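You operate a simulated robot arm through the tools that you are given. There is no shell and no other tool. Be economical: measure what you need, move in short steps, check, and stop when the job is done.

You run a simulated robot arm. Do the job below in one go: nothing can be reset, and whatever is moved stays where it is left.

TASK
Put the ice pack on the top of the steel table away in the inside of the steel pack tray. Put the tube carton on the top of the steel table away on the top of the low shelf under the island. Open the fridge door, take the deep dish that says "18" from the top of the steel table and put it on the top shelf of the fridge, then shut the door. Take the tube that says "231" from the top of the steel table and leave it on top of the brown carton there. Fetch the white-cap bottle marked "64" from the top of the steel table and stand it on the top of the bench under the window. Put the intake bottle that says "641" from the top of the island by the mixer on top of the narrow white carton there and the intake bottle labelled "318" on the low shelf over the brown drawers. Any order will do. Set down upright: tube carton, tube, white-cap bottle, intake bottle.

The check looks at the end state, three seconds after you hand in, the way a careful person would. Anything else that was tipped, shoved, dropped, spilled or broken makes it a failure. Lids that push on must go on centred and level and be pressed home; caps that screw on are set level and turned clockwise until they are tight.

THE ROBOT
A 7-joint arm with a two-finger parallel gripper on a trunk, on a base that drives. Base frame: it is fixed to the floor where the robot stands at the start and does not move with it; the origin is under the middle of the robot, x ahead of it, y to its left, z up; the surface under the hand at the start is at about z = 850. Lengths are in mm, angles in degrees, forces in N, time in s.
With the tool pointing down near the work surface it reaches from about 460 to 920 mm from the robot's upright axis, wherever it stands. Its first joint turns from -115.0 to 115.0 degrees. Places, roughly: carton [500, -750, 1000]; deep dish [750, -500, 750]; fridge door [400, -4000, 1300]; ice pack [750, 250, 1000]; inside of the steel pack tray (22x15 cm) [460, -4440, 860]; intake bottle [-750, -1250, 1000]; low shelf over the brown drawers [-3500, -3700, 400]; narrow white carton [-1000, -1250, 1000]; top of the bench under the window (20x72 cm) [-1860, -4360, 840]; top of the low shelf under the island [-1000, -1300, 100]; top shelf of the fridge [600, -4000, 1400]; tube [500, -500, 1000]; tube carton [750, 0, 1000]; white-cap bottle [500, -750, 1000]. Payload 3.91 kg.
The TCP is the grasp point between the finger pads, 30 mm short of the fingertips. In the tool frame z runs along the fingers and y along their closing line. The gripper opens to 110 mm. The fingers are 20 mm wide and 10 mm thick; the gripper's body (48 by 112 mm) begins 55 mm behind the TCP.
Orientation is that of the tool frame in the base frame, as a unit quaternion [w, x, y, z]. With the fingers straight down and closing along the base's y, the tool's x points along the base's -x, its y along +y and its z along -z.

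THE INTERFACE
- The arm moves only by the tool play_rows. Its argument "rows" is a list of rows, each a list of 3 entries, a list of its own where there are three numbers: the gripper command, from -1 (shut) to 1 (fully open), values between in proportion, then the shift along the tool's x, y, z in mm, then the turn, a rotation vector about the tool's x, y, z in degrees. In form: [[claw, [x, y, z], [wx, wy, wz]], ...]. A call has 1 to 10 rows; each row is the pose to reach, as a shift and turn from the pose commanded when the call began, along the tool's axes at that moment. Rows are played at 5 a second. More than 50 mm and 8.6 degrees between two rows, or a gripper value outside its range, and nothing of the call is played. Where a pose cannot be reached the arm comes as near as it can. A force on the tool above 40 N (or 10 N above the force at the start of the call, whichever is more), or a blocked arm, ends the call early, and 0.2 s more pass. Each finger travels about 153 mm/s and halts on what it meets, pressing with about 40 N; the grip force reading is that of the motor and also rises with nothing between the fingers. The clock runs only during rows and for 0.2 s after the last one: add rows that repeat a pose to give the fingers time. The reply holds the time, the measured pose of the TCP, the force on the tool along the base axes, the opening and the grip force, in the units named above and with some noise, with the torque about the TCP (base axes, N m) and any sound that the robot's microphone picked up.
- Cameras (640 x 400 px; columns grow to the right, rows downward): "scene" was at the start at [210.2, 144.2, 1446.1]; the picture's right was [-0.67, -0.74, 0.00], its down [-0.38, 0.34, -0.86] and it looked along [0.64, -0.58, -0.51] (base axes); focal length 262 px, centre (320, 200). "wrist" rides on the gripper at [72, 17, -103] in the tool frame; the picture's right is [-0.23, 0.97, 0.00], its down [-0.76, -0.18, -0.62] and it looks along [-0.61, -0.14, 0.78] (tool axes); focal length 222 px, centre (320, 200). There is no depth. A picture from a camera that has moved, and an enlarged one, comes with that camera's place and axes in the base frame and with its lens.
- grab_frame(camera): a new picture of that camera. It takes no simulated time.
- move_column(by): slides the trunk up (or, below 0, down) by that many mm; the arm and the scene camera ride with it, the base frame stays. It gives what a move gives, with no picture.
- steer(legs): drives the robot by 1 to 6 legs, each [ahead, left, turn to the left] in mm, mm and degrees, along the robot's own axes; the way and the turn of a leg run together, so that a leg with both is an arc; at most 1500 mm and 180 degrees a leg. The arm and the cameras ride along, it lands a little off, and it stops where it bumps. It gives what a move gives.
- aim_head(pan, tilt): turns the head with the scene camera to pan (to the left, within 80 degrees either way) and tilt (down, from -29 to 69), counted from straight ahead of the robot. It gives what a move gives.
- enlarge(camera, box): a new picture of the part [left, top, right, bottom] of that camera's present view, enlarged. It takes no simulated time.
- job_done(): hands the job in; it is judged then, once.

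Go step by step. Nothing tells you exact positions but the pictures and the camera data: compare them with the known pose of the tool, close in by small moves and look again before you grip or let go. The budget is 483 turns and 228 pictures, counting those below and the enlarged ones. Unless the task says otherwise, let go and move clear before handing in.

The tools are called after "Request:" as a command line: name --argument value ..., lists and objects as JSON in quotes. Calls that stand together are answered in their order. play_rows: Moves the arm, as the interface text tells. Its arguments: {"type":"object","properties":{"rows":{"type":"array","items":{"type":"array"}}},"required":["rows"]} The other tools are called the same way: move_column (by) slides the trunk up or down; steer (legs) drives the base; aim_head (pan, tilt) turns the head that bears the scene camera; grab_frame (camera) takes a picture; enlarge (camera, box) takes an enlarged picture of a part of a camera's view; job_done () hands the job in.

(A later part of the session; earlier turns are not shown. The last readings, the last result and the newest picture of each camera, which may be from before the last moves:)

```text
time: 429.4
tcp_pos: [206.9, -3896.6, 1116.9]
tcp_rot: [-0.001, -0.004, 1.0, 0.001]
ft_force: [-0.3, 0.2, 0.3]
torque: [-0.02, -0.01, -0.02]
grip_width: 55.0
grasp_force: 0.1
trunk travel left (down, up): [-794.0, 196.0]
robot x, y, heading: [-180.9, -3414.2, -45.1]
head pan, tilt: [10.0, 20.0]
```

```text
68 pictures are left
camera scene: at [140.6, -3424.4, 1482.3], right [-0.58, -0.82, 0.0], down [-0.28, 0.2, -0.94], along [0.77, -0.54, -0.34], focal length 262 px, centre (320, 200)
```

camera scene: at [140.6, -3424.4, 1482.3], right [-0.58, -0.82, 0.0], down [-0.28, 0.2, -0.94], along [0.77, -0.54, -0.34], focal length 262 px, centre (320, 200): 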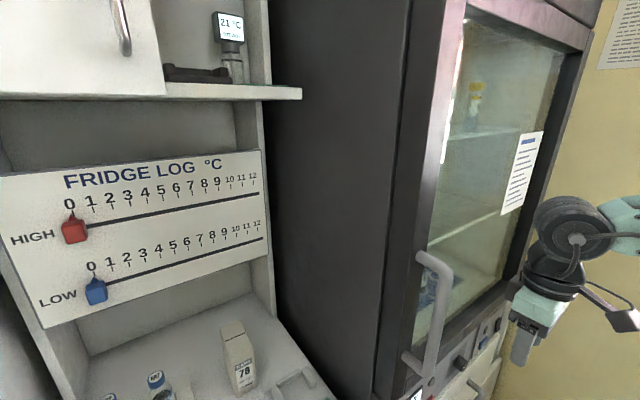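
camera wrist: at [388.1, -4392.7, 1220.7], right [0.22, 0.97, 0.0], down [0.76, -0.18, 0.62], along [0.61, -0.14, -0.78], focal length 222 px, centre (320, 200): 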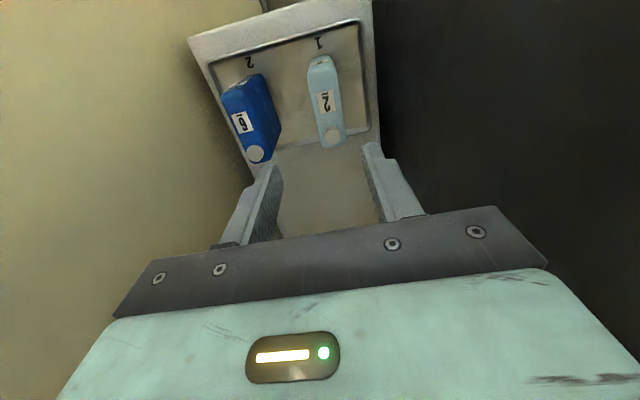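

The door handle is a vertical bar near (283,-3725), z about 1090–1300, hinge on the far (south) side. I set the base northwest and pre-position the hand tilted, pointing at the handle.

Request:
steer --legs '[[-200, -39, 0]]'

Request:
play_rows --rows '[[0.2, [-15, 10, -30], [0, -7.5, 0]], [0.2, [-35, 20, -60], [0, -15, 0]], [0.2, [-65, 30, -90], [0, -22.5, 0]], [0.2, [-95, 40, -115], [0, -30, 0]], [0.2, [-125, 50, -140], [0, -37.5, 0]], [0.2, [-150, 58, -158], [0, -45, 0]], [0.2, [-150, 58, -158], [0, -45, 0]]]'

Request:
grab_frame --camera "wrist"

Request:
grab_frame --camera "scene"

```text
time: 431.0
tcp_pos: [42.1, -3781.9, 1117.2]
tcp_rot: [-0.001, -0.006, 1.0, 0.0]
ft_force: [0.3, -0.5, 0.1]
torque: [-0.02, 0.0, 0.02]
grip_width: 55.0
grasp_force: 0.1
trunk travel left (down, up): [-794.0, 196.0]
robot x, y, heading: [-347.9, -3302.8, -44.9]
head pan, tilt: [10.0, 20.0]
```

```text
time: 432.6
tcp_pos: [193.0, -3723.4, 1277.9]
tcp_rot: [0.383, -0.005, 0.924, 0.003]
ft_force: [-0.2, 0.6, -0.4]
torque: [0.0, -0.01, 0.02]
grip_width: 66.1
grasp_force: 0.0
trunk travel left (down, up): [-794.0, 196.0]
robot x, y, heading: [-349.8, -3301.8, -45.3]
head pan, tilt: [10.0, 20.0]
```

```text
67 pictures are left
camera wrist: at [68.5, -3708.5, 1299.0], right [0.15, 0.98, 0.16], down [0.1, -0.18, 0.98], along [0.98, -0.13, -0.12], focal length 222 px, centre (320, 200)
```

wrist: 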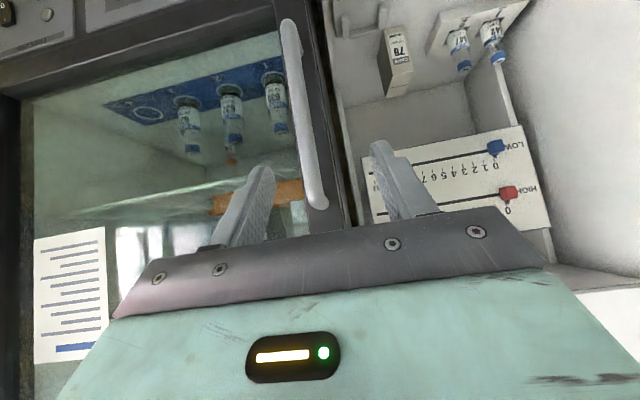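

```text
66 pictures are left
camera scene: at [-26.9, -3310.5, 1482.3], right [-0.58, -0.82, 0.0], down [-0.28, 0.2, -0.94], along [0.77, -0.54, -0.34], focal length 262 px, centre (320, 200)
```

scene: 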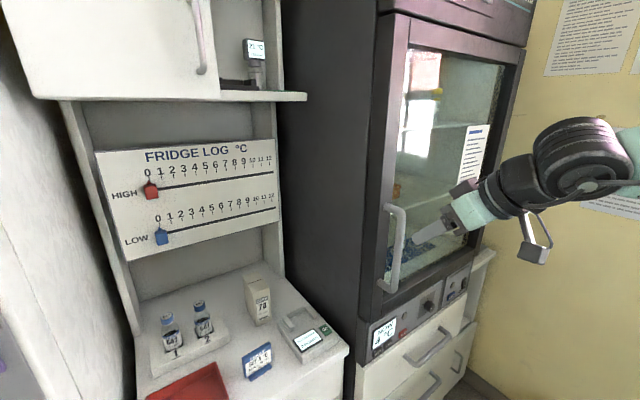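

Refined handle: about (295,-3741), z 1085–1270. I approach in the tool direction and close on it.

Request:
play_rows --rows '[[0.2, [-1, -19, 40], [0, 0, 0]], [0.2, [-2, -19, 80], [0, 0, 0]], [0.2, [-3, -19, 115], [0, 0, 0]], [0.2, [-3, -19, 138], [0, 0, 0]], [0.2, [-3, -19, 138], [0, 0, 0]]]'

Request:
grab_frame --camera "wrist"

```text
time: 433.8
tcp_pos: [289.2, -3739.3, 1181.6]
tcp_rot: [0.383, -0.005, 0.924, 0.003]
ft_force: [-29.8, -1.3, 15.5]
torque: [0.06, -2.07, -0.05]
grip_width: 65.6
grasp_force: 0.0
trunk travel left (down, up): [-794.0, 196.0]
robot x, y, heading: [-349.4, -3296.5, -45.2]
head pan, tilt: [10.0, 20.0]
```

```text
65 pictures are left
camera wrist: at [164.5, -3724.8, 1203.7], right [0.15, 0.98, 0.16], down [0.1, -0.18, 0.98], along [0.98, -0.13, -0.12], focal length 222 px, centre (320, 200)
```

wrist: 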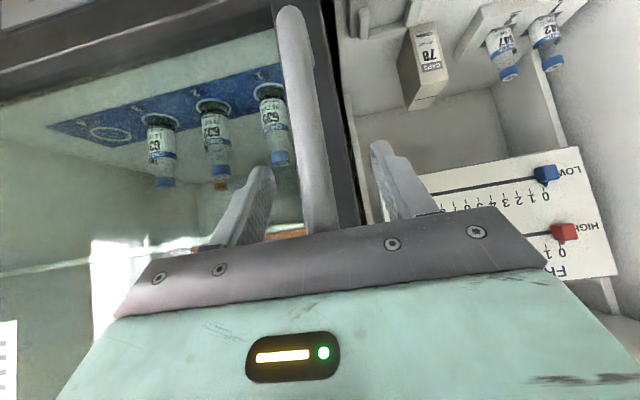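

Request:
play_rows --rows '[[0.2, [0, 0, -3], [0, 0, 0]], [-0.5, [0, 0, -3], [0, 0, 0]], [-0.9, [0, 0, -3], [0, 0, 0]], [-0.9, [0, 0, -3], [0, 0, 0]]]'

Request:
grab_frame --camera "wrist"

```text
time: 434.8
tcp_pos: [287.3, -3742.1, 1182.4]
tcp_rot: [0.382, -0.003, 0.924, 0.002]
ft_force: [-8.6, -8.5, 3.2]
torque: [-0.26, -0.77, -0.09]
grip_width: 18.0
grasp_force: 45.3
trunk travel left (down, up): [-794.0, 196.0]
robot x, y, heading: [-351.8, -3300.6, -45.1]
head pan, tilt: [10.0, 20.0]
```

```text
64 pictures are left
camera wrist: at [164.2, -3725.9, 1203.9], right [0.15, 0.97, 0.16], down [0.1, -0.18, 0.98], along [0.98, -0.13, -0.13], focal length 222 px, centre (320, 200)
```

wrist: 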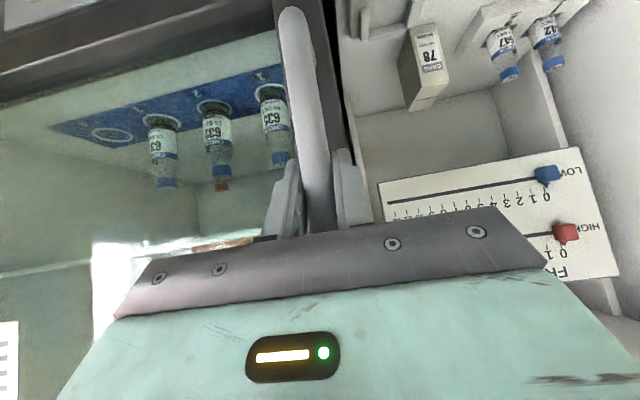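

The handle is gripped. I pull the door open along its arc, hinge about (345,-4325).

Request:
play_rows --rows '[[-0.9, [8, -1, -8], [-0.8, 0, -0.8]], [-0.9, [15.6, -2.2, -15.6], [-1.6, 0, -1.6]], [-0.9, [32.3, -5.2, -32.3], [-3.2, 0, -3.2]], [-0.9, [48, -9.5, -48], [-4.8, 0, -4.8]], [-0.9, [64.1, -14, -64.1], [-6.4, 0, -6.4]], [-0.9, [80, -20, -80], [-8, 0, -8]], [-0.9, [95.4, -26.4, -95.4], [-9.6, 0, -9.6]]]'

Request:
grab_frame --camera "scene"

```text
time: 436.4
tcp_pos: [153.1, -3767.8, 1181.1]
tcp_rot: [0.38, -0.113, 0.917, 0.048]
ft_force: [5.5, -14.5, 5.8]
torque: [-0.09, -0.77, -0.19]
grip_width: 17.8
grasp_force: 45.1
trunk travel left (down, up): [-794.0, 196.0]
robot x, y, heading: [-348.2, -3300.0, -45.3]
head pan, tilt: [10.0, 20.0]
```

```text
63 pictures are left
camera scene: at [-26.3, -3311.3, 1482.1], right [-0.58, -0.82, 0.0], down [-0.28, 0.2, -0.94], along [0.77, -0.54, -0.34], focal length 262 px, centre (320, 200)
```

scene: 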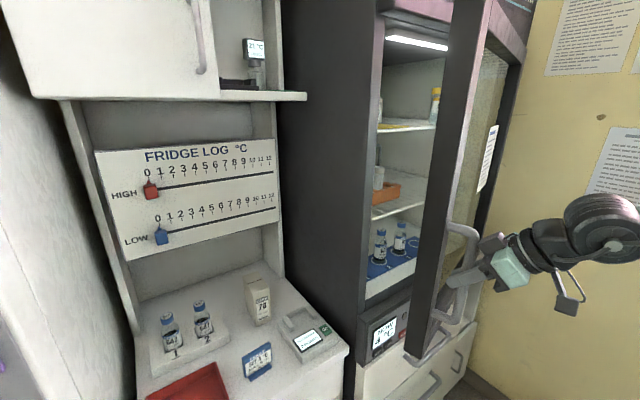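

The door swings. I continue pulling about 25° further.

Request:
play_rows --rows '[[-0.9, [17, -3.6, -17], [0, 0, 0]], [-0.9, [33.9, -7.2, -34], [0, 0, 0]], [-0.9, [50.5, -13, -50.6], [0, 0, 0]], [-0.9, [67.2, -18.7, -67.3], [0, 0, 0]], [-0.9, [83.5, -26.4, -83.6], [0, 0, 0]], [-0.9, [99.8, -34.1, -100], [0, 0, 0]], [-0.9, [115.4, -43.8, -115.7], [0, 0, 0]], [-0.9, [131.1, -53.5, -131.4], [0, 0, 0]], [-0.9, [146, -65, -146.5], [0, 0, 0]], [-0.9, [161.2, -76.7, -161.6], [0, 0, 0]]]'

Request:
grab_frame --camera "scene"

```text
time: 438.1
tcp_pos: [87.1, -3795.8, 1182.5]
tcp_rot: [0.377, -0.115, 0.918, 0.049]
ft_force: [-2.4, 4.2, -5.9]
torque: [-0.39, -1.26, 0.03]
grip_width: 17.8
grasp_force: 45.1
out of reach, approached as far as the arm can: row 4, 5, 6, 7, 8
trunk travel left (down, up): [-794.0, 196.0]
robot x, y, heading: [-352.7, -3298.4, -45.2]
head pan, tilt: [10.0, 20.0]
stopped in row 8: the force on the tool passed its limit at 41 N (the readings are from after the stop); the commanded pose is now the measured one
```

```text
62 pictures are left
camera scene: at [-27.0, -3310.1, 1482.7], right [-0.58, -0.82, 0.0], down [-0.28, 0.2, -0.94], along [0.77, -0.54, -0.34], focal length 262 px, centre (320, 200)
```

scene: 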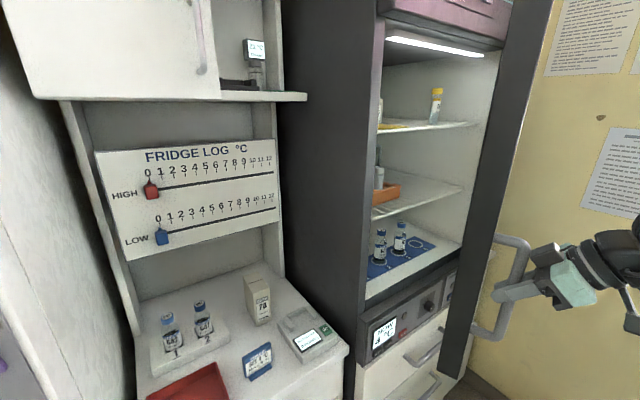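

The arm is at its near limit, so I pull further with the base along the arc.

Request:
steer --legs '[[-17, -71, 0], [-8, -72, 0]]'

Request:
grab_frame --camera "scene"

```text
time: 439.6
tcp_pos: [3.0, -3846.1, 1182.3]
tcp_rot: [0.375, -0.119, 0.918, 0.052]
ft_force: [-4.1, 5.0, 5.9]
torque: [-0.85, 0.39, -0.01]
grip_width: 17.8
grasp_force: 45.2
trunk travel left (down, up): [-794.0, 196.0]
robot x, y, heading: [-432.2, -3353.8, -45.3]
head pan, tilt: [10.0, 20.0]
stopped in leg 2: the force on the tool passed its limit at 44 N (the readings are from after the stop); the commanded pose is now the measured one
```

```text
61 pictures are left
camera scene: at [-109.5, -3363.9, 1482.4], right [-0.58, -0.82, 0.0], down [-0.28, 0.2, -0.94], along [0.77, -0.54, -0.34], focal length 262 px, centre (320, 200)
```

scene: 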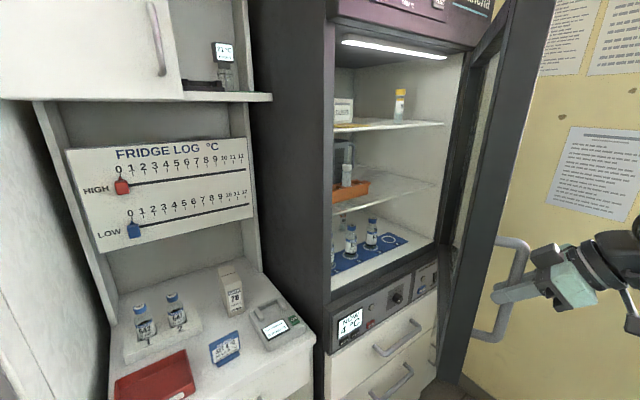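

I rotate the hand around the bar to follow the door, then pull on with the base.

Request:
play_rows --rows '[[-0.9, [0, 0, 0], [-4.5, 0, -4.5]], [-0.9, [0, 0, 0], [-9, 0, -9]], [-0.9, [0, 0, 0], [-14, 0, -14]], [-0.9, [0, 0, 0], [-18, 0, -18]], [-0.9, [0, 0, 0], [-18, 0, -18]]]'

Request:
steer --legs '[[-5, -93, 0]]'

```text
time: 439.9
tcp_pos: [2.1, -3845.7, 1178.9]
tcp_rot: [0.383, -0.126, 0.914, 0.048]
ft_force: [13.8, -19.3, -5.8]
torque: [0.45, 0.99, -0.2]
grip_width: 17.7
grasp_force: 44.8
out of reach, approached as far as the arm can: row 1
trunk travel left (down, up): [-794.0, 196.0]
robot x, y, heading: [-431.6, -3351.8, -45.2]
head pan, tilt: [10.0, 20.0]
stopped in row 1: the force on the tool passed its limit at 135 N (the readings are from after the stop); the commanded pose is now the measured one
```

```text
time: 441.1
tcp_pos: [-67.9, -3903.7, 1179.8]
tcp_rot: [0.384, -0.129, 0.913, 0.049]
ft_force: [16.7, -17.0, -15.5]
torque: [0.62, 0.03, 0.04]
grip_width: 18.1
grasp_force: 44.5
trunk travel left (down, up): [-794.0, 196.0]
robot x, y, heading: [-499.2, -3418.9, -45.5]
head pan, tilt: [10.0, 20.0]
```

The pull worked; the door is near 43°. From here the handle moves away from the robot, so the arm can carry on along the arc.

Request:
play_rows --rows '[[-0.9, [11, -10, -11], [0, 0, 0]], [-0.9, [22.1, -19.9, -22.2], [0, 0, 0]], [-0.9, [43.4, -42.2, -43.6], [0, 0, 0]], [-0.9, [63.5, -66.5, -63.8], [0, 0, 0]], [-0.9, [82.4, -92.9, -82.7], [0, 0, 0]], [-0.9, [100, -121, -100.2], [0, 0, 0]], [-0.9, [116.1, -150.8, -116.2], [0, 0, 0]], [-0.9, [130.8, -182, -130.7], [0, 0, 0]], [-0.9, [143.9, -214.6, -143.7], [0, 0, 0]]]'

Request:
grab_frame --camera "scene"

```text
time: 441.8
tcp_pos: [-88.2, -3914.8, 1187.3]
tcp_rot: [0.381, -0.124, 0.916, 0.027]
ft_force: [23.4, -20.6, -17.0]
torque: [0.58, 0.7, -0.52]
grip_width: 18.6
grasp_force: 44.9
out of reach, approached as far as the arm can: row 1, 2, 3
trunk travel left (down, up): [-794.0, 196.0]
robot x, y, heading: [-501.5, -3420.1, -45.4]
head pan, tilt: [10.0, 20.0]
stopped in row 3: the force on the tool passed its limit at 146 N (the readings are from after the stop); the commanded pose is now the measured one
```

```text
60 pictures are left
camera scene: at [-175.7, -3429.8, 1481.5], right [-0.58, -0.82, 0.0], down [-0.28, 0.2, -0.94], along [0.77, -0.54, -0.34], focal length 262 px, centre (320, 200)
```

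scene: 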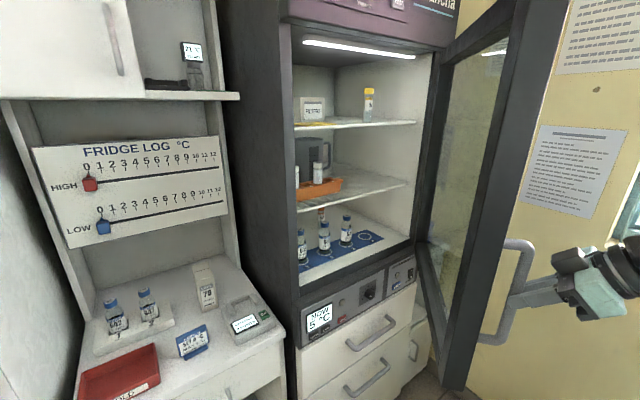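

The door is about halfway open. I release the handle and disengage, and will push it the rest of the way from the inside.

Request:
play_rows --rows '[[-0.5, [0, 0, 0], [0, 0, 0]], [0.2, [0, 0, 0], [0, 0, 0]], [0.2, [0, 0, 0], [0, 0, 0]]]'

Request:
steer --legs '[[-34, -60, 0]]'

Request:
grab_frame --camera "wrist"

```text
time: 442.6
tcp_pos: [-92.3, -3909.6, 1189.3]
tcp_rot: [0.383, -0.127, 0.914, 0.028]
ft_force: [-0.1, -0.4, -0.2]
torque: [0.0, -0.02, 0.01]
grip_width: 65.9
grasp_force: 0.1
trunk travel left (down, up): [-794.0, 196.0]
robot x, y, heading: [-500.8, -3419.4, -45.5]
head pan, tilt: [10.0, 20.0]
```

```text
time: 443.6
tcp_pos: [-159.1, -3928.0, 1189.1]
tcp_rot: [0.385, -0.126, 0.914, 0.027]
ft_force: [0.1, -0.7, -0.8]
torque: [0.01, 0.03, -0.02]
grip_width: 65.7
grasp_force: 0.1
trunk travel left (down, up): [-794.0, 196.0]
robot x, y, heading: [-569.5, -3437.8, -45.0]
head pan, tilt: [10.0, 20.0]
```

```text
59 pictures are left
camera wrist: at [-283.3, -3943.8, 1209.2], right [-0.09, 0.99, 0.12], down [0.13, -0.1, 0.99], along [0.99, 0.11, -0.11], focal length 222 px, centre (320, 200)
```

wrist: 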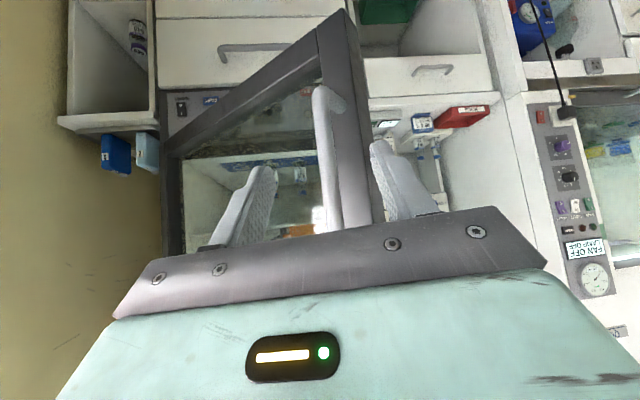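

Disengaged. I move north and swing round the door's edge to its inner side.

Request:
steer --legs '[[-50, 50, 0], [0, 0, 20], [140, -30, 0]]'

Request:
grab_frame --camera "wrist"

Request:
grab_frame --camera "scene"

```text
time: 445.4
tcp_pos: [-80.5, -3793.4, 1188.8]
tcp_rot: [0.381, -0.191, 0.903, 0.056]
ft_force: [-0.5, 1.0, 0.2]
torque: [-0.02, 0.02, 0.0]
grip_width: 66.0
grasp_force: 0.0
trunk travel left (down, up): [-794.0, 196.0]
robot x, y, heading: [-558.5, -3365.0, -37.4]
head pan, tilt: [10.0, 20.0]
stopped in leg 2: the robot was blocked; the commanded pose is now the measured one
```

```text
58 pictures are left
camera wrist: at [-201.7, -3825.1, 1209.3], right [-0.23, 0.97, 0.12], down [0.14, -0.08, 0.99], along [0.96, 0.24, -0.11], focal length 222 px, centre (320, 200)
```

wrist: 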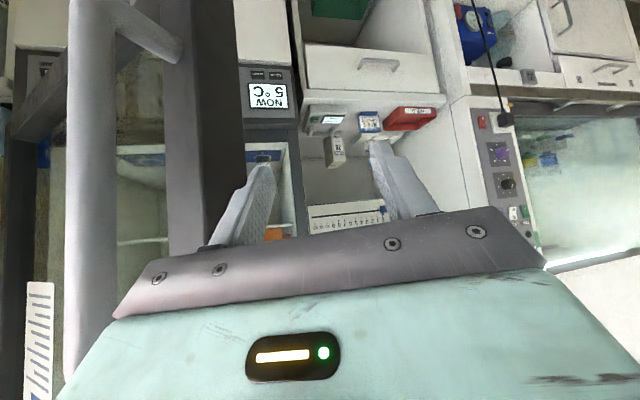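

```text
57 pictures are left
camera scene: at [-235.1, -3327.1, 1482.3], right [-0.46, -0.89, 0.0], down [-0.3, 0.16, -0.94], along [0.84, -0.43, -0.34], focal length 262 px, centre (320, 200)
```

scene: 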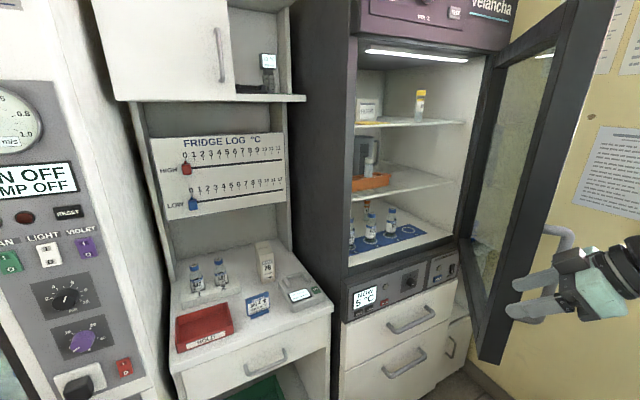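

I slide the base east and a little north to bring the hand past the door edge to the inside.

Request:
steer --legs '[[31, 124, 0], [90, 70, 0]]'

Request:
grab_frame --camera "wrist"

```text
time: 447.5
tcp_pos: [131.9, -3710.7, 1190.2]
tcp_rot: [0.381, -0.19, 0.903, 0.054]
ft_force: [0.5, -0.7, -0.3]
torque: [0.01, 0.0, 0.01]
grip_width: 66.1
grasp_force: 0.1
trunk travel left (down, up): [-794.0, 196.0]
robot x, y, heading: [-344.9, -3278.3, -37.4]
head pan, tilt: [10.0, 20.0]
```

```text
56 pictures are left
camera wrist: at [10.9, -3743.0, 1209.4], right [-0.23, 0.97, 0.12], down [0.14, -0.08, 0.99], along [0.96, 0.24, -0.11], focal length 222 px, centre (320, 200)
```

wrist: 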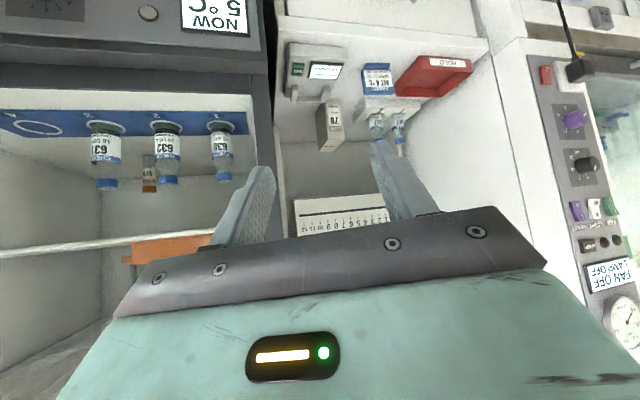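

Hand is inside now. I close the fingers, turn the hand to point southeast, so its right side can push the door.

Request:
play_rows --rows '[[-0.5, [1.7, -9.9, -1], [5.35, 0.35, 5.3]], [-1, [3.4, -19.8, -2], [10.7, 0.7, 10.6]], [-1, [5.1, -29.7, -3], [16.1, 1.1, 15.9]], [-1, [6.8, -39.6, -4], [21.4, 1.4, 21.2]], [-1, [8.5, -49.4, -5], [26.8, 1.8, 26.5]], [-1, [10.3, -59.3, -6], [32.1, 2.1, 31.9]], [-1, [12, -69.2, -7.4], [37.5, 2.5, 37.2]], [-1, [13.7, -79.1, -8.4], [42.8, 2.8, 42.5]], [-1, [15.4, -89, -9.5], [48.2, 3.2, 47.8]]]'

Request:
grab_frame --camera "scene"

```text
time: 449.5
tcp_pos: [151.4, -3801.0, 1189.2]
tcp_rot: [0.346, 0.349, 0.854, -0.169]
ft_force: [-1.0, -0.3, -0.3]
torque: [0.0, -0.01, 0.02]
grip_width: 0.0
grasp_force: 37.6
trunk travel left (down, up): [-794.0, 196.0]
robot x, y, heading: [-341.7, -3279.1, -37.2]
head pan, tilt: [10.0, 20.0]
```

```text
55 pictures are left
camera scene: at [-21.6, -3245.3, 1482.3], right [-0.46, -0.89, 0.0], down [-0.3, 0.16, -0.94], along [0.84, -0.43, -0.34], focal length 262 px, centre (320, 200)
```

scene: 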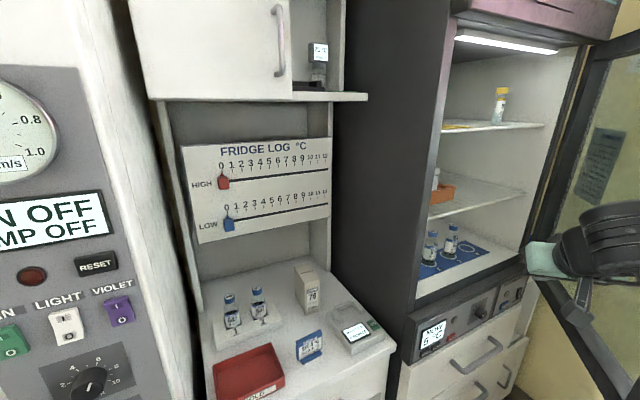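

I push the door open with the base moving right.

Request:
steer --legs '[[0, -164, 0], [20, -120, 0]]'

Request:
grab_frame --camera "scene"

```text
time: 451.7
tcp_pos: [-7.6, -4037.8, 1191.5]
tcp_rot: [0.346, 0.349, 0.855, -0.169]
ft_force: [0.1, -0.9, -0.7]
torque: [0.01, 0.01, 0.02]
grip_width: 0.1
grasp_force: 37.4
trunk travel left (down, up): [-794.0, 196.0]
robot x, y, heading: [-493.7, -3517.2, -37.5]
head pan, tilt: [10.0, 20.0]
```

```text
54 pictures are left
camera scene: at [-176.1, -3482.0, 1482.3], right [-0.46, -0.89, 0.0], down [-0.3, 0.16, -0.94], along [0.83, -0.43, -0.34], focal length 262 px, centre (320, 200)
```

scene: 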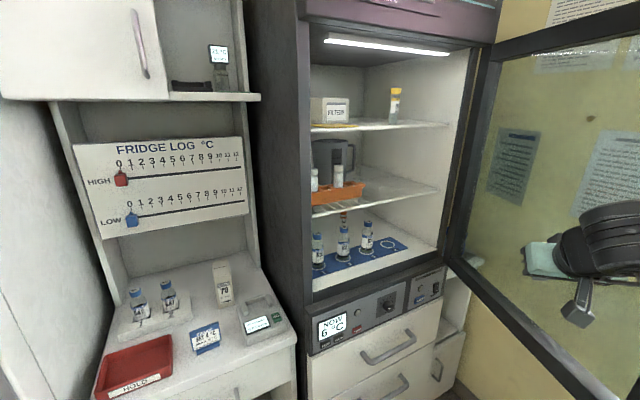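

Request:
play_rows --rows '[[-1, [0, -25, 0], [0, 0, 0]], [-1, [0, -50, 0], [0, 0, 0]], [-1, [0, -75, 0], [0, 0, 0]], [-1, [0, -100, 0], [0, 0, 0]], [-1, [0, -125, 0], [0, 0, 0]], [-1, [5, -150, 5], [0, 0, 0]], [-1, [10, -175, 10], [0, 0, 0]], [-1, [10, -175, 10], [0, 0, 0]]]'

Request:
grab_frame --camera "scene"

```text
time: 453.5
tcp_pos: [-133.1, -4160.6, 1184.0]
tcp_rot: [0.345, 0.35, 0.854, -0.17]
ft_force: [0.3, 0.0, 0.5]
torque: [-0.04, -0.04, -0.02]
grip_width: 0.1
grasp_force: 37.7
trunk travel left (down, up): [-794.0, 196.0]
robot x, y, heading: [-498.3, -3516.7, -37.7]
head pan, tilt: [10.0, 20.0]
```

```text
53 pictures are left
camera scene: at [-176.1, -3482.1, 1482.3], right [-0.46, -0.89, 0.0], down [-0.3, 0.16, -0.94], along [0.83, -0.43, -0.34], focal length 262 px, centre (320, 200)
```

scene: 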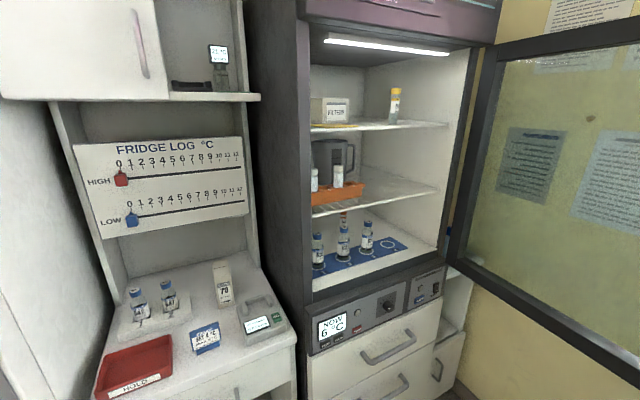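

The door is open about 90°. I measure the top shelf with a zoom.

Request:
enlarge --camera "scene" --box '[295, 30, 485, 150]'

```text
3.33 times, centred on (390, 90) of scene
camera zoom: at [-176.1, -3482.1, 1482.3], right [-0.46, -0.89, 0.0], down [-0.3, 0.16, -0.94], along [0.83, -0.43, -0.34], focal length 875 px, centre (87, 567)
```

zoom: 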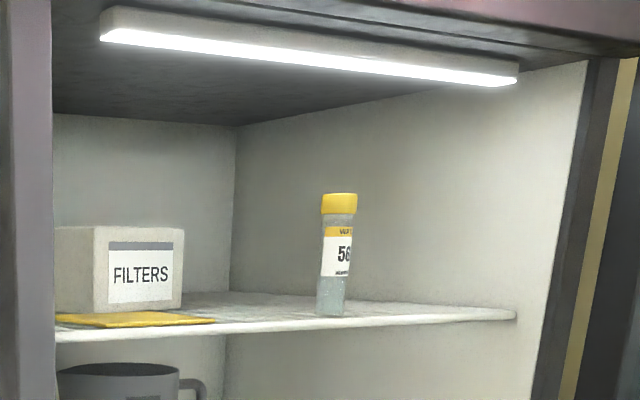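

Shelf top z about 1423, front edge x about 400; there is free space at y about -4040 between the yellow pad and the tube. Now I withdraw and go fetch dish 18.

Request:
play_rows --rows '[[-1, [0, 45, 0], [0, 0, 0]], [-1, [0, 90, 0], [0, 0, 0]], [-1, [0, 135, 0], [0, 0, 0]], [-1, [0, 175, 0], [0, 0, 0]]]'

Request:
steer --legs '[[0, 280, 0], [60, 60, 0], [0, 0, -52]]'

```text
time: 454.5
tcp_pos: [-8.1, -4040.1, 1173.8]
tcp_rot: [0.345, 0.351, 0.854, -0.171]
ft_force: [0.2, -0.2, 0.3]
torque: [0.02, -0.01, 0.01]
grip_width: 0.0
grasp_force: 37.9
trunk travel left (down, up): [-794.0, 196.0]
robot x, y, heading: [-499.8, -3514.7, -37.5]
head pan, tilt: [10.0, 20.0]
```

```text
time: 459.5
tcp_pos: [-356.0, -3993.8, 1172.7]
tcp_rot: [0.237, 0.688, 0.615, -0.303]
ft_force: [-0.3, 0.1, 0.4]
torque: [0.0, 0.02, -0.01]
grip_width: 0.0
grasp_force: 37.5
trunk travel left (down, up): [-794.0, 196.0]
robot x, y, heading: [-245.2, -3284.4, -89.5]
head pan, tilt: [10.0, 20.0]
```

Request:
steer --legs '[[0, 120, 0], [-1450, 0, 0], [-1400, 0, 0], [0, 0, 89.5]]'

Request:
aim_head --pan 0 --tilt 45

Request:
grab_frame --camera "scene"

```text
time: 477.9
tcp_pos: [537.8, -557.7, 1172.5]
tcp_rot: [0.381, 0.052, 0.922, -0.048]
ft_force: [-0.2, -1.1, 0.3]
torque: [0.01, 0.04, 0.01]
grip_width: 0.0
grasp_force: 36.9
trunk travel left (down, up): [-794.0, 196.0]
robot x, y, heading: [-170.0, -444.5, 0.5]
head pan, tilt: [10.0, 20.0]
```

```text
time: 478.8
tcp_pos: [537.6, -556.9, 1173.3]
tcp_rot: [0.382, 0.052, 0.922, -0.047]
ft_force: [-0.3, -0.1, 0.0]
torque: [0.0, 0.0, 0.02]
grip_width: 0.1
grasp_force: 37.9
trunk travel left (down, up): [-794.0, 196.0]
robot x, y, heading: [-174.0, -445.7, 0.5]
head pan, tilt: [0.0, 45.0]
```

```text
51 pictures are left
camera scene: at [51.8, -239.1, 1443.7], right [0.01, -1.0, 0.0], down [-0.71, -0.01, -0.71], along [0.71, 0.01, -0.71], focal length 262 px, centre (320, 200)
```

scene: 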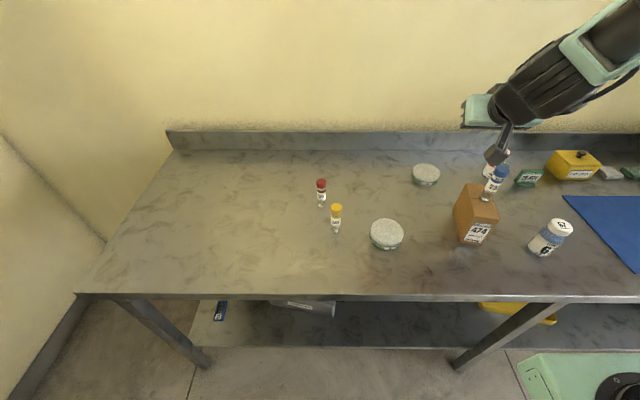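

Request:
enlarge --camera "scene" --box '[360, 205, 415, 260]'

```text
7.27 times, centred on (388, 232) of scene
camera zoom: at [51.8, -239.1, 1443.7], right [0.01, -1.0, 0.0], down [-0.71, -0.01, -0.71], along [0.71, 0.01, -0.71], focal length 1909 px, centre (-171, -36)
```

zoom: 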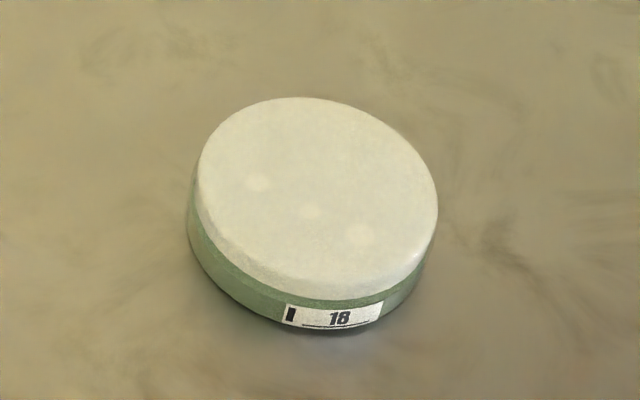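

Dish 18 is at (500,-420), about 91 mm across and 24 mm high; the green base is at least as wide as the white top. I back up for reach, level the hand and open the fingers fully.

Request:
steer --legs '[[-130, 25, 0]]'

Request:
play_rows --rows '[[1, [23, 29, 15], [-1.8, 0, -0.9]], [1, [46, 58, 30], [-3.6, 0, -1.7]], [1, [69, 87, 45], [-5.5, 0, -2.6]], [1, [92.5, 115.6, 60], [-7.3, 0, -3.45]], [1, [92.5, 115.6, 60], [-7.3, 0, -3.45]]]'

Request:
grab_frame --camera "wrist"

```text
time: 480.1
tcp_pos: [407.3, -532.4, 1174.6]
tcp_rot: [0.382, 0.051, 0.921, -0.047]
ft_force: [1.0, -0.5, -0.1]
torque: [-0.01, 0.01, 0.03]
grip_width: 0.0
grasp_force: 37.8
trunk travel left (down, up): [-794.0, 196.0]
robot x, y, heading: [-301.6, -422.0, 0.5]
head pan, tilt: [0.0, 45.0]
```

```text
time: 481.2
tcp_pos: [401.5, -420.7, 1058.4]
tcp_rot: [0.384, -0.001, 0.924, 0.0]
ft_force: [-0.4, -0.3, 0.0]
torque: [0.0, -0.01, 0.02]
grip_width: 110.2
grasp_force: 0.1
trunk travel left (down, up): [-794.0, 196.0]
robot x, y, heading: [-304.7, -423.3, 0.6]
head pan, tilt: [0.0, 45.0]
```

```text
49 pictures are left
camera wrist: at [277.4, -404.7, 1079.7], right [0.16, 0.97, 0.16], down [0.1, -0.18, 0.98], along [0.98, -0.14, -0.12], focal length 222 px, centre (320, 200)
```

wrist: 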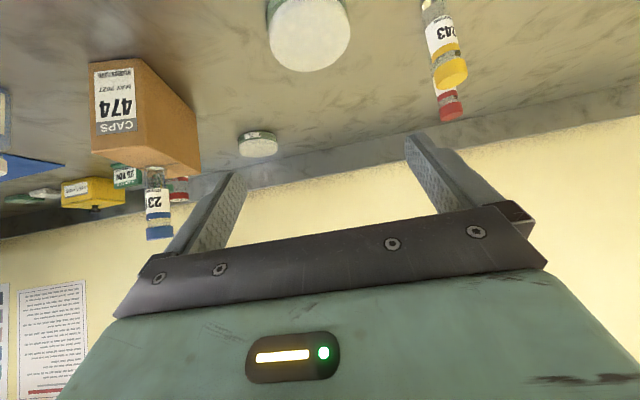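

Request:
play_rows --rows '[[1, [22, 1, 22], [0, 0, 0]], [1, [44, 2, 44], [0, 0, 0]], [1, [66, 2, 62], [0, 0, 0]], [1, [66, 2, 62], [0, 0, 0]]]'

Request:
grab_frame --camera "wrist"

```text
time: 482.2
tcp_pos: [396.0, -418.2, 968.1]
tcp_rot: [0.384, -0.001, 0.923, 0.0]
ft_force: [-0.1, 0.0, -0.4]
torque: [0.01, -0.04, 0.0]
grip_width: 110.0
grasp_force: 0.0
trunk travel left (down, up): [-794.0, 196.0]
robot x, y, heading: [-299.6, -425.7, 0.4]
head pan, tilt: [0.0, 45.0]
```

```text
48 pictures are left
camera wrist: at [273.3, -401.6, 989.8], right [0.16, 0.97, 0.16], down [0.1, -0.18, 0.98], along [0.98, -0.14, -0.12], focal length 222 px, centre (320, 200)
```

wrist: 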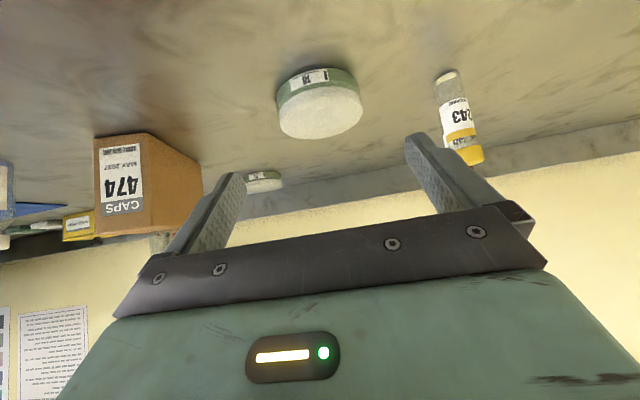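

Dish centred between the fingers. I approach along the tool axis to just above the table.

Request:
play_rows --rows '[[1, [1, 0, 35], [0, 0, 0]], [1, [3, 0, 70], [0, 0, 0]], [1, [4.8, 0, 100], [0, 0, 0]], [1, [4.8, 0, 116], [0, 0, 0]], [1, [4.8, 0, 116], [0, 0, 0]]]'

Request:
grab_frame --camera "wrist"

Request:
enlarge --camera "scene" --box '[330, 130, 470, 250]'

```text
time: 483.4
tcp_pos: [474.2, -416.6, 883.8]
tcp_rot: [0.383, -0.001, 0.924, 0.0]
ft_force: [0.0, 0.0, -0.2]
torque: [-0.02, 0.01, 0.0]
grip_width: 110.0
grasp_force: 0.0
trunk travel left (down, up): [-794.0, 196.0]
robot x, y, heading: [-300.7, -420.9, 0.6]
head pan, tilt: [0.0, 45.0]
```

```text
47 pictures are left
camera wrist: at [351.4, -401.4, 906.2], right [0.16, 0.97, 0.16], down [0.1, -0.18, 0.98], along [0.98, -0.14, -0.12], focal length 222 px, centre (320, 200)
```

wrist: 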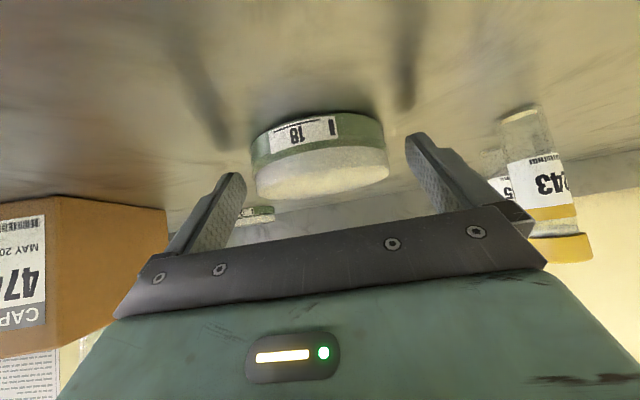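

```text
3.33 times, centred on (400, 190) of scene
camera zoom: at [-78.0, -214.5, 1443.6], right [0.01, -1.0, 0.0], down [-0.71, -0.01, -0.71], along [0.71, 0.01, -0.71], focal length 875 px, centre (53, 233)
```

zoom: 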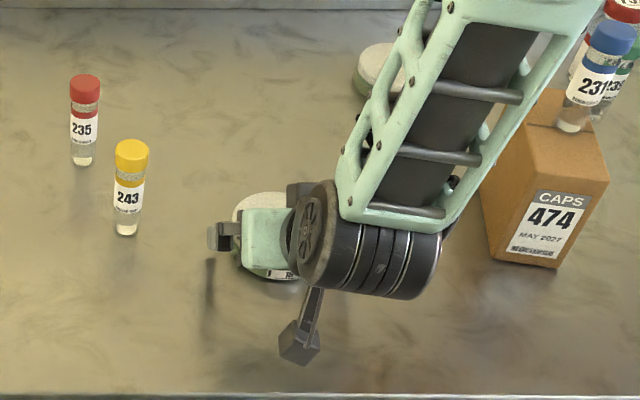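

Request:
play_rows --rows '[[1, [-2.5, 0, 6], [0, 0, 0]], [1, [-2.5, 0, 6], [0, 0, 0]], [0.6, [-2.5, 0, 6], [0, 0, 0]], [0.4, [-2.5, 0, 6], [0, 0, 0]], [0.4, [-2.5, 0, 6], [0, 0, 0]]]'

Request:
grab_frame --camera "wrist"

```text
time: 484.6
tcp_pos: [481.2, -417.7, 882.3]
tcp_rot: [0.382, -0.001, 0.924, 0.0]
ft_force: [-0.1, -0.6, 0.1]
torque: [0.06, 0.0, -0.03]
grip_width: 91.1
grasp_force: 39.7
trunk travel left (down, up): [-794.0, 196.0]
robot x, y, heading: [-299.9, -422.0, 0.8]
head pan, tilt: [0.0, 45.0]
```

```text
45 pictures are left
camera wrist: at [357.6, -401.4, 903.7], right [0.16, 0.97, 0.16], down [0.1, -0.18, 0.98], along [0.98, -0.14, -0.12], focal length 222 px, centre (320, 200)
```

wrist: 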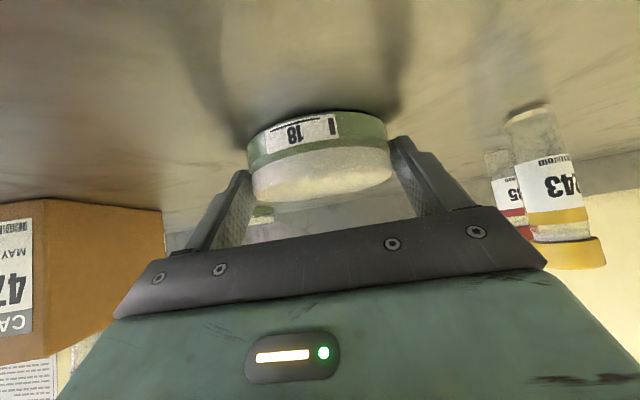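

Gripped with no sound. I lift 40 mm and check that base and top stay together.

Request:
play_rows --rows '[[0.4, [-5, 0, -5], [0, 0, 0]], [0.4, [-15, 0, -15], [0, 0, 0]], [0.4, [-28, 0, -28], [0, 0, 0]], [0.4, [-28, 0, -28], [0, 0, 0]]]'

Request:
grab_frame --camera "wrist"

```text
time: 485.6
tcp_pos: [481.1, -419.0, 920.6]
tcp_rot: [0.383, 0.0, 0.924, -0.001]
ft_force: [0.9, 0.1, -1.8]
torque: [0.01, 0.04, 0.0]
grip_width: 90.9
grasp_force: 40.3
trunk travel left (down, up): [-794.0, 196.0]
robot x, y, heading: [-294.0, -422.3, 0.6]
head pan, tilt: [0.0, 45.0]
```

```text
44 pictures are left
camera wrist: at [356.8, -402.6, 943.1], right [0.16, 0.97, 0.16], down [0.1, -0.18, 0.98], along [0.98, -0.14, -0.12], focal length 222 px, centre (320, 200)
```

wrist: 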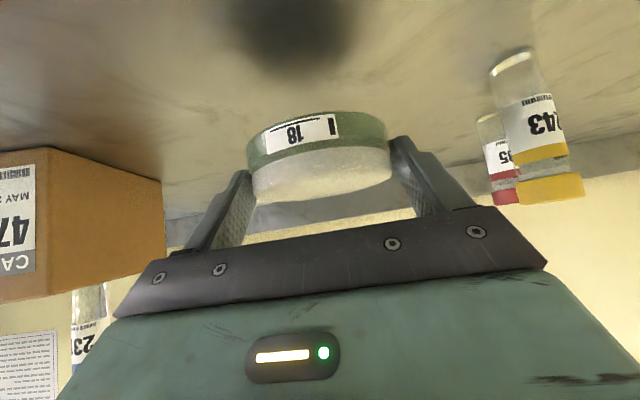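

The dish is intact in the grip. I raise the hand and travel back to the fridge.

Request:
play_rows --rows '[[0.4, [-30, 0, -30], [0, 0, 0]], [0.4, [-60, 0, -60], [0, 0, 0]], [0.4, [-90, 0, -90], [0, 0, 0]], [0.4, [-120, 0, -120], [0, 0, 0]], [0.4, [-150, 0, -150], [0, 0, 0]], [0.4, [-180, 0, -180], [0, 0, 0]], [0.4, [-205, 0, -205], [0, 0, 0]], [0.4, [-205, 0, -205], [0, 0, 0]]]'

Request:
steer --legs '[[150, 0, 0], [0, 0, -90.5], [1400, 0, 0], [1200, 0, 0]]'

Request:
aim_head --pan 25 --tilt 20

Request:
grab_frame --camera "scene"

```text
time: 487.4
tcp_pos: [484.7, -417.1, 1211.2]
tcp_rot: [0.383, 0.0, 0.924, -0.001]
ft_force: [0.8, -0.2, -2.3]
torque: [0.02, 0.03, 0.02]
grip_width: 90.8
grasp_force: 39.5
trunk travel left (down, up): [-794.0, 196.0]
robot x, y, heading: [-299.7, -419.4, 0.4]
head pan, tilt: [0.0, 45.0]
```

```text
time: 504.9
tcp_pos: [-175.5, -3794.6, 1211.4]
tcp_rot: [0.27, 0.654, 0.653, -0.271]
ft_force: [-1.1, -0.2, -1.5]
torque: [0.07, -0.03, 0.0]
grip_width: 90.8
grasp_force: 39.9
trunk travel left (down, up): [-794.0, 196.0]
robot x, y, heading: [-181.2, -3011.9, -89.5]
head pan, tilt: [0.0, 45.0]
```

```text
time: 505.8
tcp_pos: [-175.8, -3795.8, 1210.2]
tcp_rot: [0.27, 0.654, 0.653, -0.271]
ft_force: [0.0, -0.2, -2.8]
torque: [0.05, 0.02, -0.03]
grip_width: 91.0
grasp_force: 39.8
trunk travel left (down, up): [-794.0, 196.0]
robot x, y, heading: [-174.0, -3008.8, -89.4]
head pan, tilt: [25.0, 20.0]
```

```text
43 pictures are left
camera scene: at [69.6, -3235.3, 1482.2], right [-0.9, -0.43, 0.0], down [-0.15, 0.31, -0.94], along [0.4, -0.85, -0.34], focal length 262 px, centre (320, 200)
```

scene: 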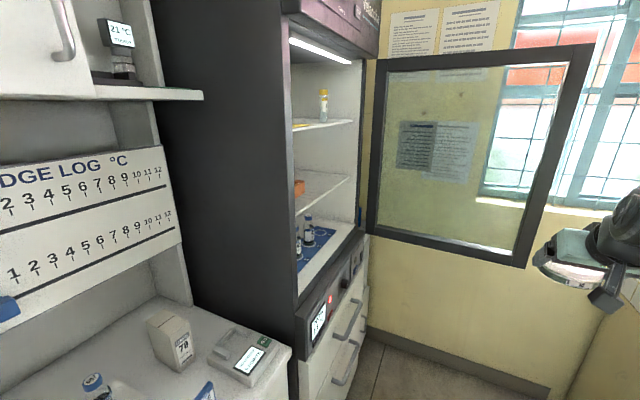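

I retract a little, drive into position northwest of the fridge, and raise the trunk.

Request:
play_rows --rows '[[0.4, [24, 0, -24], [0, 0, 0]], [0.4, [48, 0, -48], [0, 0, 0]], [0.4, [71, 0, -71], [0, 0, 0]], [0.4, [71, 0, -71], [0, 0, 0]]]'

Request:
steer --legs '[[430, -150, 0]]'

Request:
move_column --by 190

Request:
aim_head --pan 50 --tilt 15

Request:
grab_frame --camera "scene"

```text
time: 506.8
tcp_pos: [-174.0, -3693.2, 1210.4]
tcp_rot: [0.269, 0.655, 0.652, -0.271]
ft_force: [-0.1, 0.1, -2.0]
torque: [0.07, 0.01, 0.0]
grip_width: 90.7
grasp_force: 40.6
trunk travel left (down, up): [-794.0, 196.0]
robot x, y, heading: [-179.3, -3010.2, -89.6]
head pan, tilt: [25.0, 20.0]
```

```text
time: 509.5
tcp_pos: [-326.2, -4115.9, 1212.2]
tcp_rot: [0.269, 0.655, 0.652, -0.272]
ft_force: [-0.1, -0.3, -1.6]
torque: [0.02, 0.0, -0.03]
grip_width: 90.9
grasp_force: 39.9
trunk travel left (down, up): [-794.0, 196.0]
robot x, y, heading: [-328.6, -3432.1, -89.8]
head pan, tilt: [25.0, 20.0]
```

```text
time: 511.6
tcp_pos: [-324.9, -4115.7, 1400.9]
tcp_rot: [0.269, 0.655, 0.651, -0.272]
ft_force: [0.6, 0.4, -2.1]
torque: [0.04, 0.02, -0.03]
grip_width: 90.7
grasp_force: 39.6
trunk travel left (down, up): [-984.0, 6.0]
robot x, y, heading: [-326.7, -3431.3, -89.8]
head pan, tilt: [25.0, 20.0]
```

```text
time: 512.5
tcp_pos: [-325.7, -4115.1, 1400.9]
tcp_rot: [0.269, 0.655, 0.652, -0.272]
ft_force: [-0.2, 0.2, -3.0]
torque: [0.02, 0.0, 0.0]
grip_width: 91.1
grasp_force: 39.9
trunk travel left (down, up): [-984.0, 6.0]
robot x, y, heading: [-332.3, -3432.5, -89.6]
head pan, tilt: [50.0, 15.0]
```

```text
42 pictures are left
camera scene: at [-49.1, -3633.1, 1680.4], right [-0.64, -0.77, 0.0], down [-0.2, 0.17, -0.97], along [0.74, -0.62, -0.26], focal length 262 px, centre (320, 200)
```

scene: 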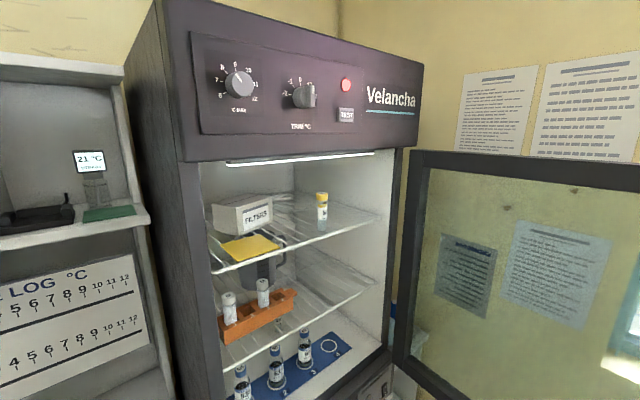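

Request:
enlarge --camera "scene" --box '[190, 140, 420, 290]'

```text
2.67 times, centred on (305, 215) of scene
camera zoom: at [-49.1, -3633.1, 1680.4], right [-0.64, -0.77, 0.0], down [-0.2, 0.17, -0.97], along [0.74, -0.62, -0.26], focal length 700 px, centre (360, 160)
```

zoom: 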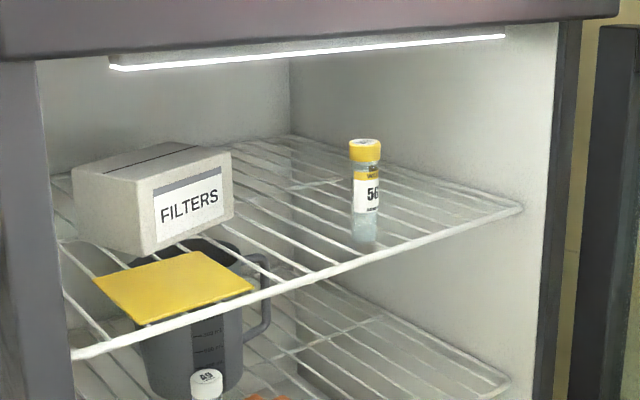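

The shelf is a wire rack at z 1423, front x 410. Right of the yellow-capped tube (at (453,-4052)) there's about 180 mm free up to the wall at y=-4247; I'll set the dish at about (462,-4157). I swing the hand round toward the opening.

Request:
play_rows --rows '[[0.4, [7, 44.5, -16.4], [-4.95, 0, -4.95]], [0.4, [13.9, 89, -32.8], [-9.9, 0, -9.9]], [0.4, [20.9, 133.5, -49.3], [-14.85, 0, -14.85]], [0.4, [27.8, 178, -65.7], [-19.8, 0, -19.8]], [0.4, [34.8, 222.5, -82.1], [-24.75, 0, -24.75]], [0.4, [41.7, 267, -98.5], [-29.7, 0, -29.7]], [0.4, [48.7, 311.5, -115], [-34.65, 0, -34.65]], [0.4, [55.6, 356, -131.4], [-39.6, 0, -39.6]], [0.4, [62.6, 400.5, -147.8], [-44.55, 0, -44.55]], [0.4, [69.5, 445, -164.2], [-49.5, 0, -49.5]]]'

Request:
grab_frame --camera "scene"

```text
time: 514.7
tcp_pos: [119.9, -3951.3, 1468.7]
tcp_rot: [0.377, 0.162, 0.91, -0.066]
ft_force: [-0.3, -0.1, -1.4]
torque: [0.0, 0.02, 0.01]
grip_width: 90.9
grasp_force: 39.7
trunk travel left (down, up): [-984.0, 6.0]
robot x, y, heading: [-326.6, -3431.2, -90.0]
head pan, tilt: [50.0, 15.0]
```

```text
40 pictures are left
camera scene: at [-49.4, -3633.1, 1680.4], right [-0.64, -0.77, 0.0], down [-0.2, 0.17, -0.97], along [0.74, -0.62, -0.26], focal length 262 px, centre (320, 200)
```

scene: 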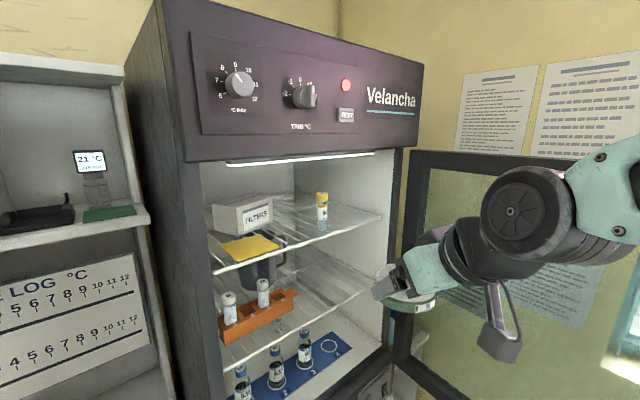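

I bring the base forward-left so the hand comes to the opening.

Request:
steer --legs '[[168, 125, 0]]'

Request:
grab_frame --camera "scene"

Request:
grab_frame --camera "wrist"

```text
time: 516.3
tcp_pos: [248.3, -4118.0, 1467.8]
tcp_rot: [0.376, 0.161, 0.91, -0.067]
ft_force: [-0.4, 0.2, -1.6]
torque: [0.01, 0.06, 0.01]
grip_width: 90.4
grasp_force: 40.2
trunk travel left (down, up): [-984.0, 6.0]
robot x, y, heading: [-197.9, -3599.4, -89.6]
head pan, tilt: [50.0, 15.0]
```

```text
39 pictures are left
camera scene: at [79.2, -3800.1, 1680.4], right [-0.64, -0.77, 0.0], down [-0.2, 0.16, -0.97], along [0.75, -0.61, -0.26], focal length 262 px, centre (320, 200)
```

scene: 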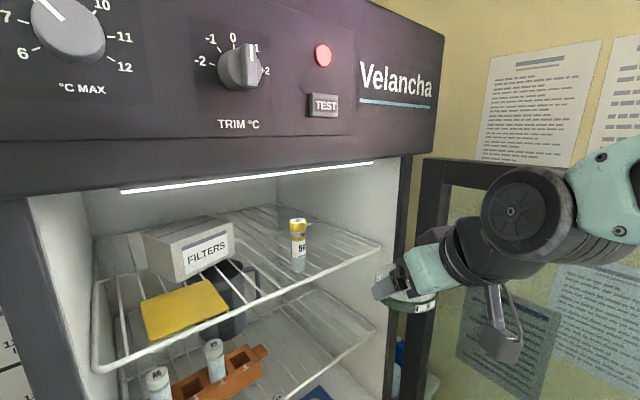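

```text
38 pictures are left
camera wrist: at [138.2, -4059.6, 1489.7], right [0.48, 0.86, 0.16], down [0.03, -0.2, 0.98], along [0.87, -0.47, -0.12], focal length 222 px, centre (320, 200)
```

wrist: 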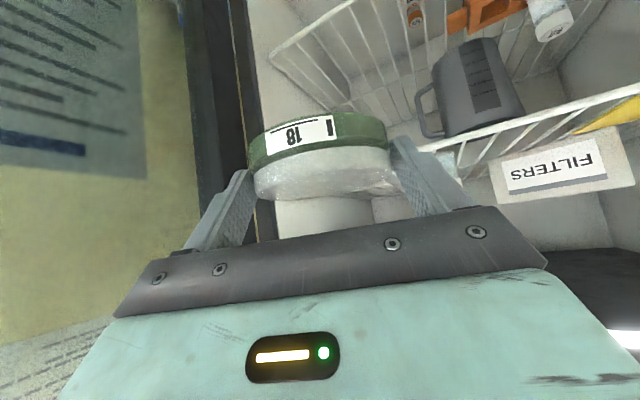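

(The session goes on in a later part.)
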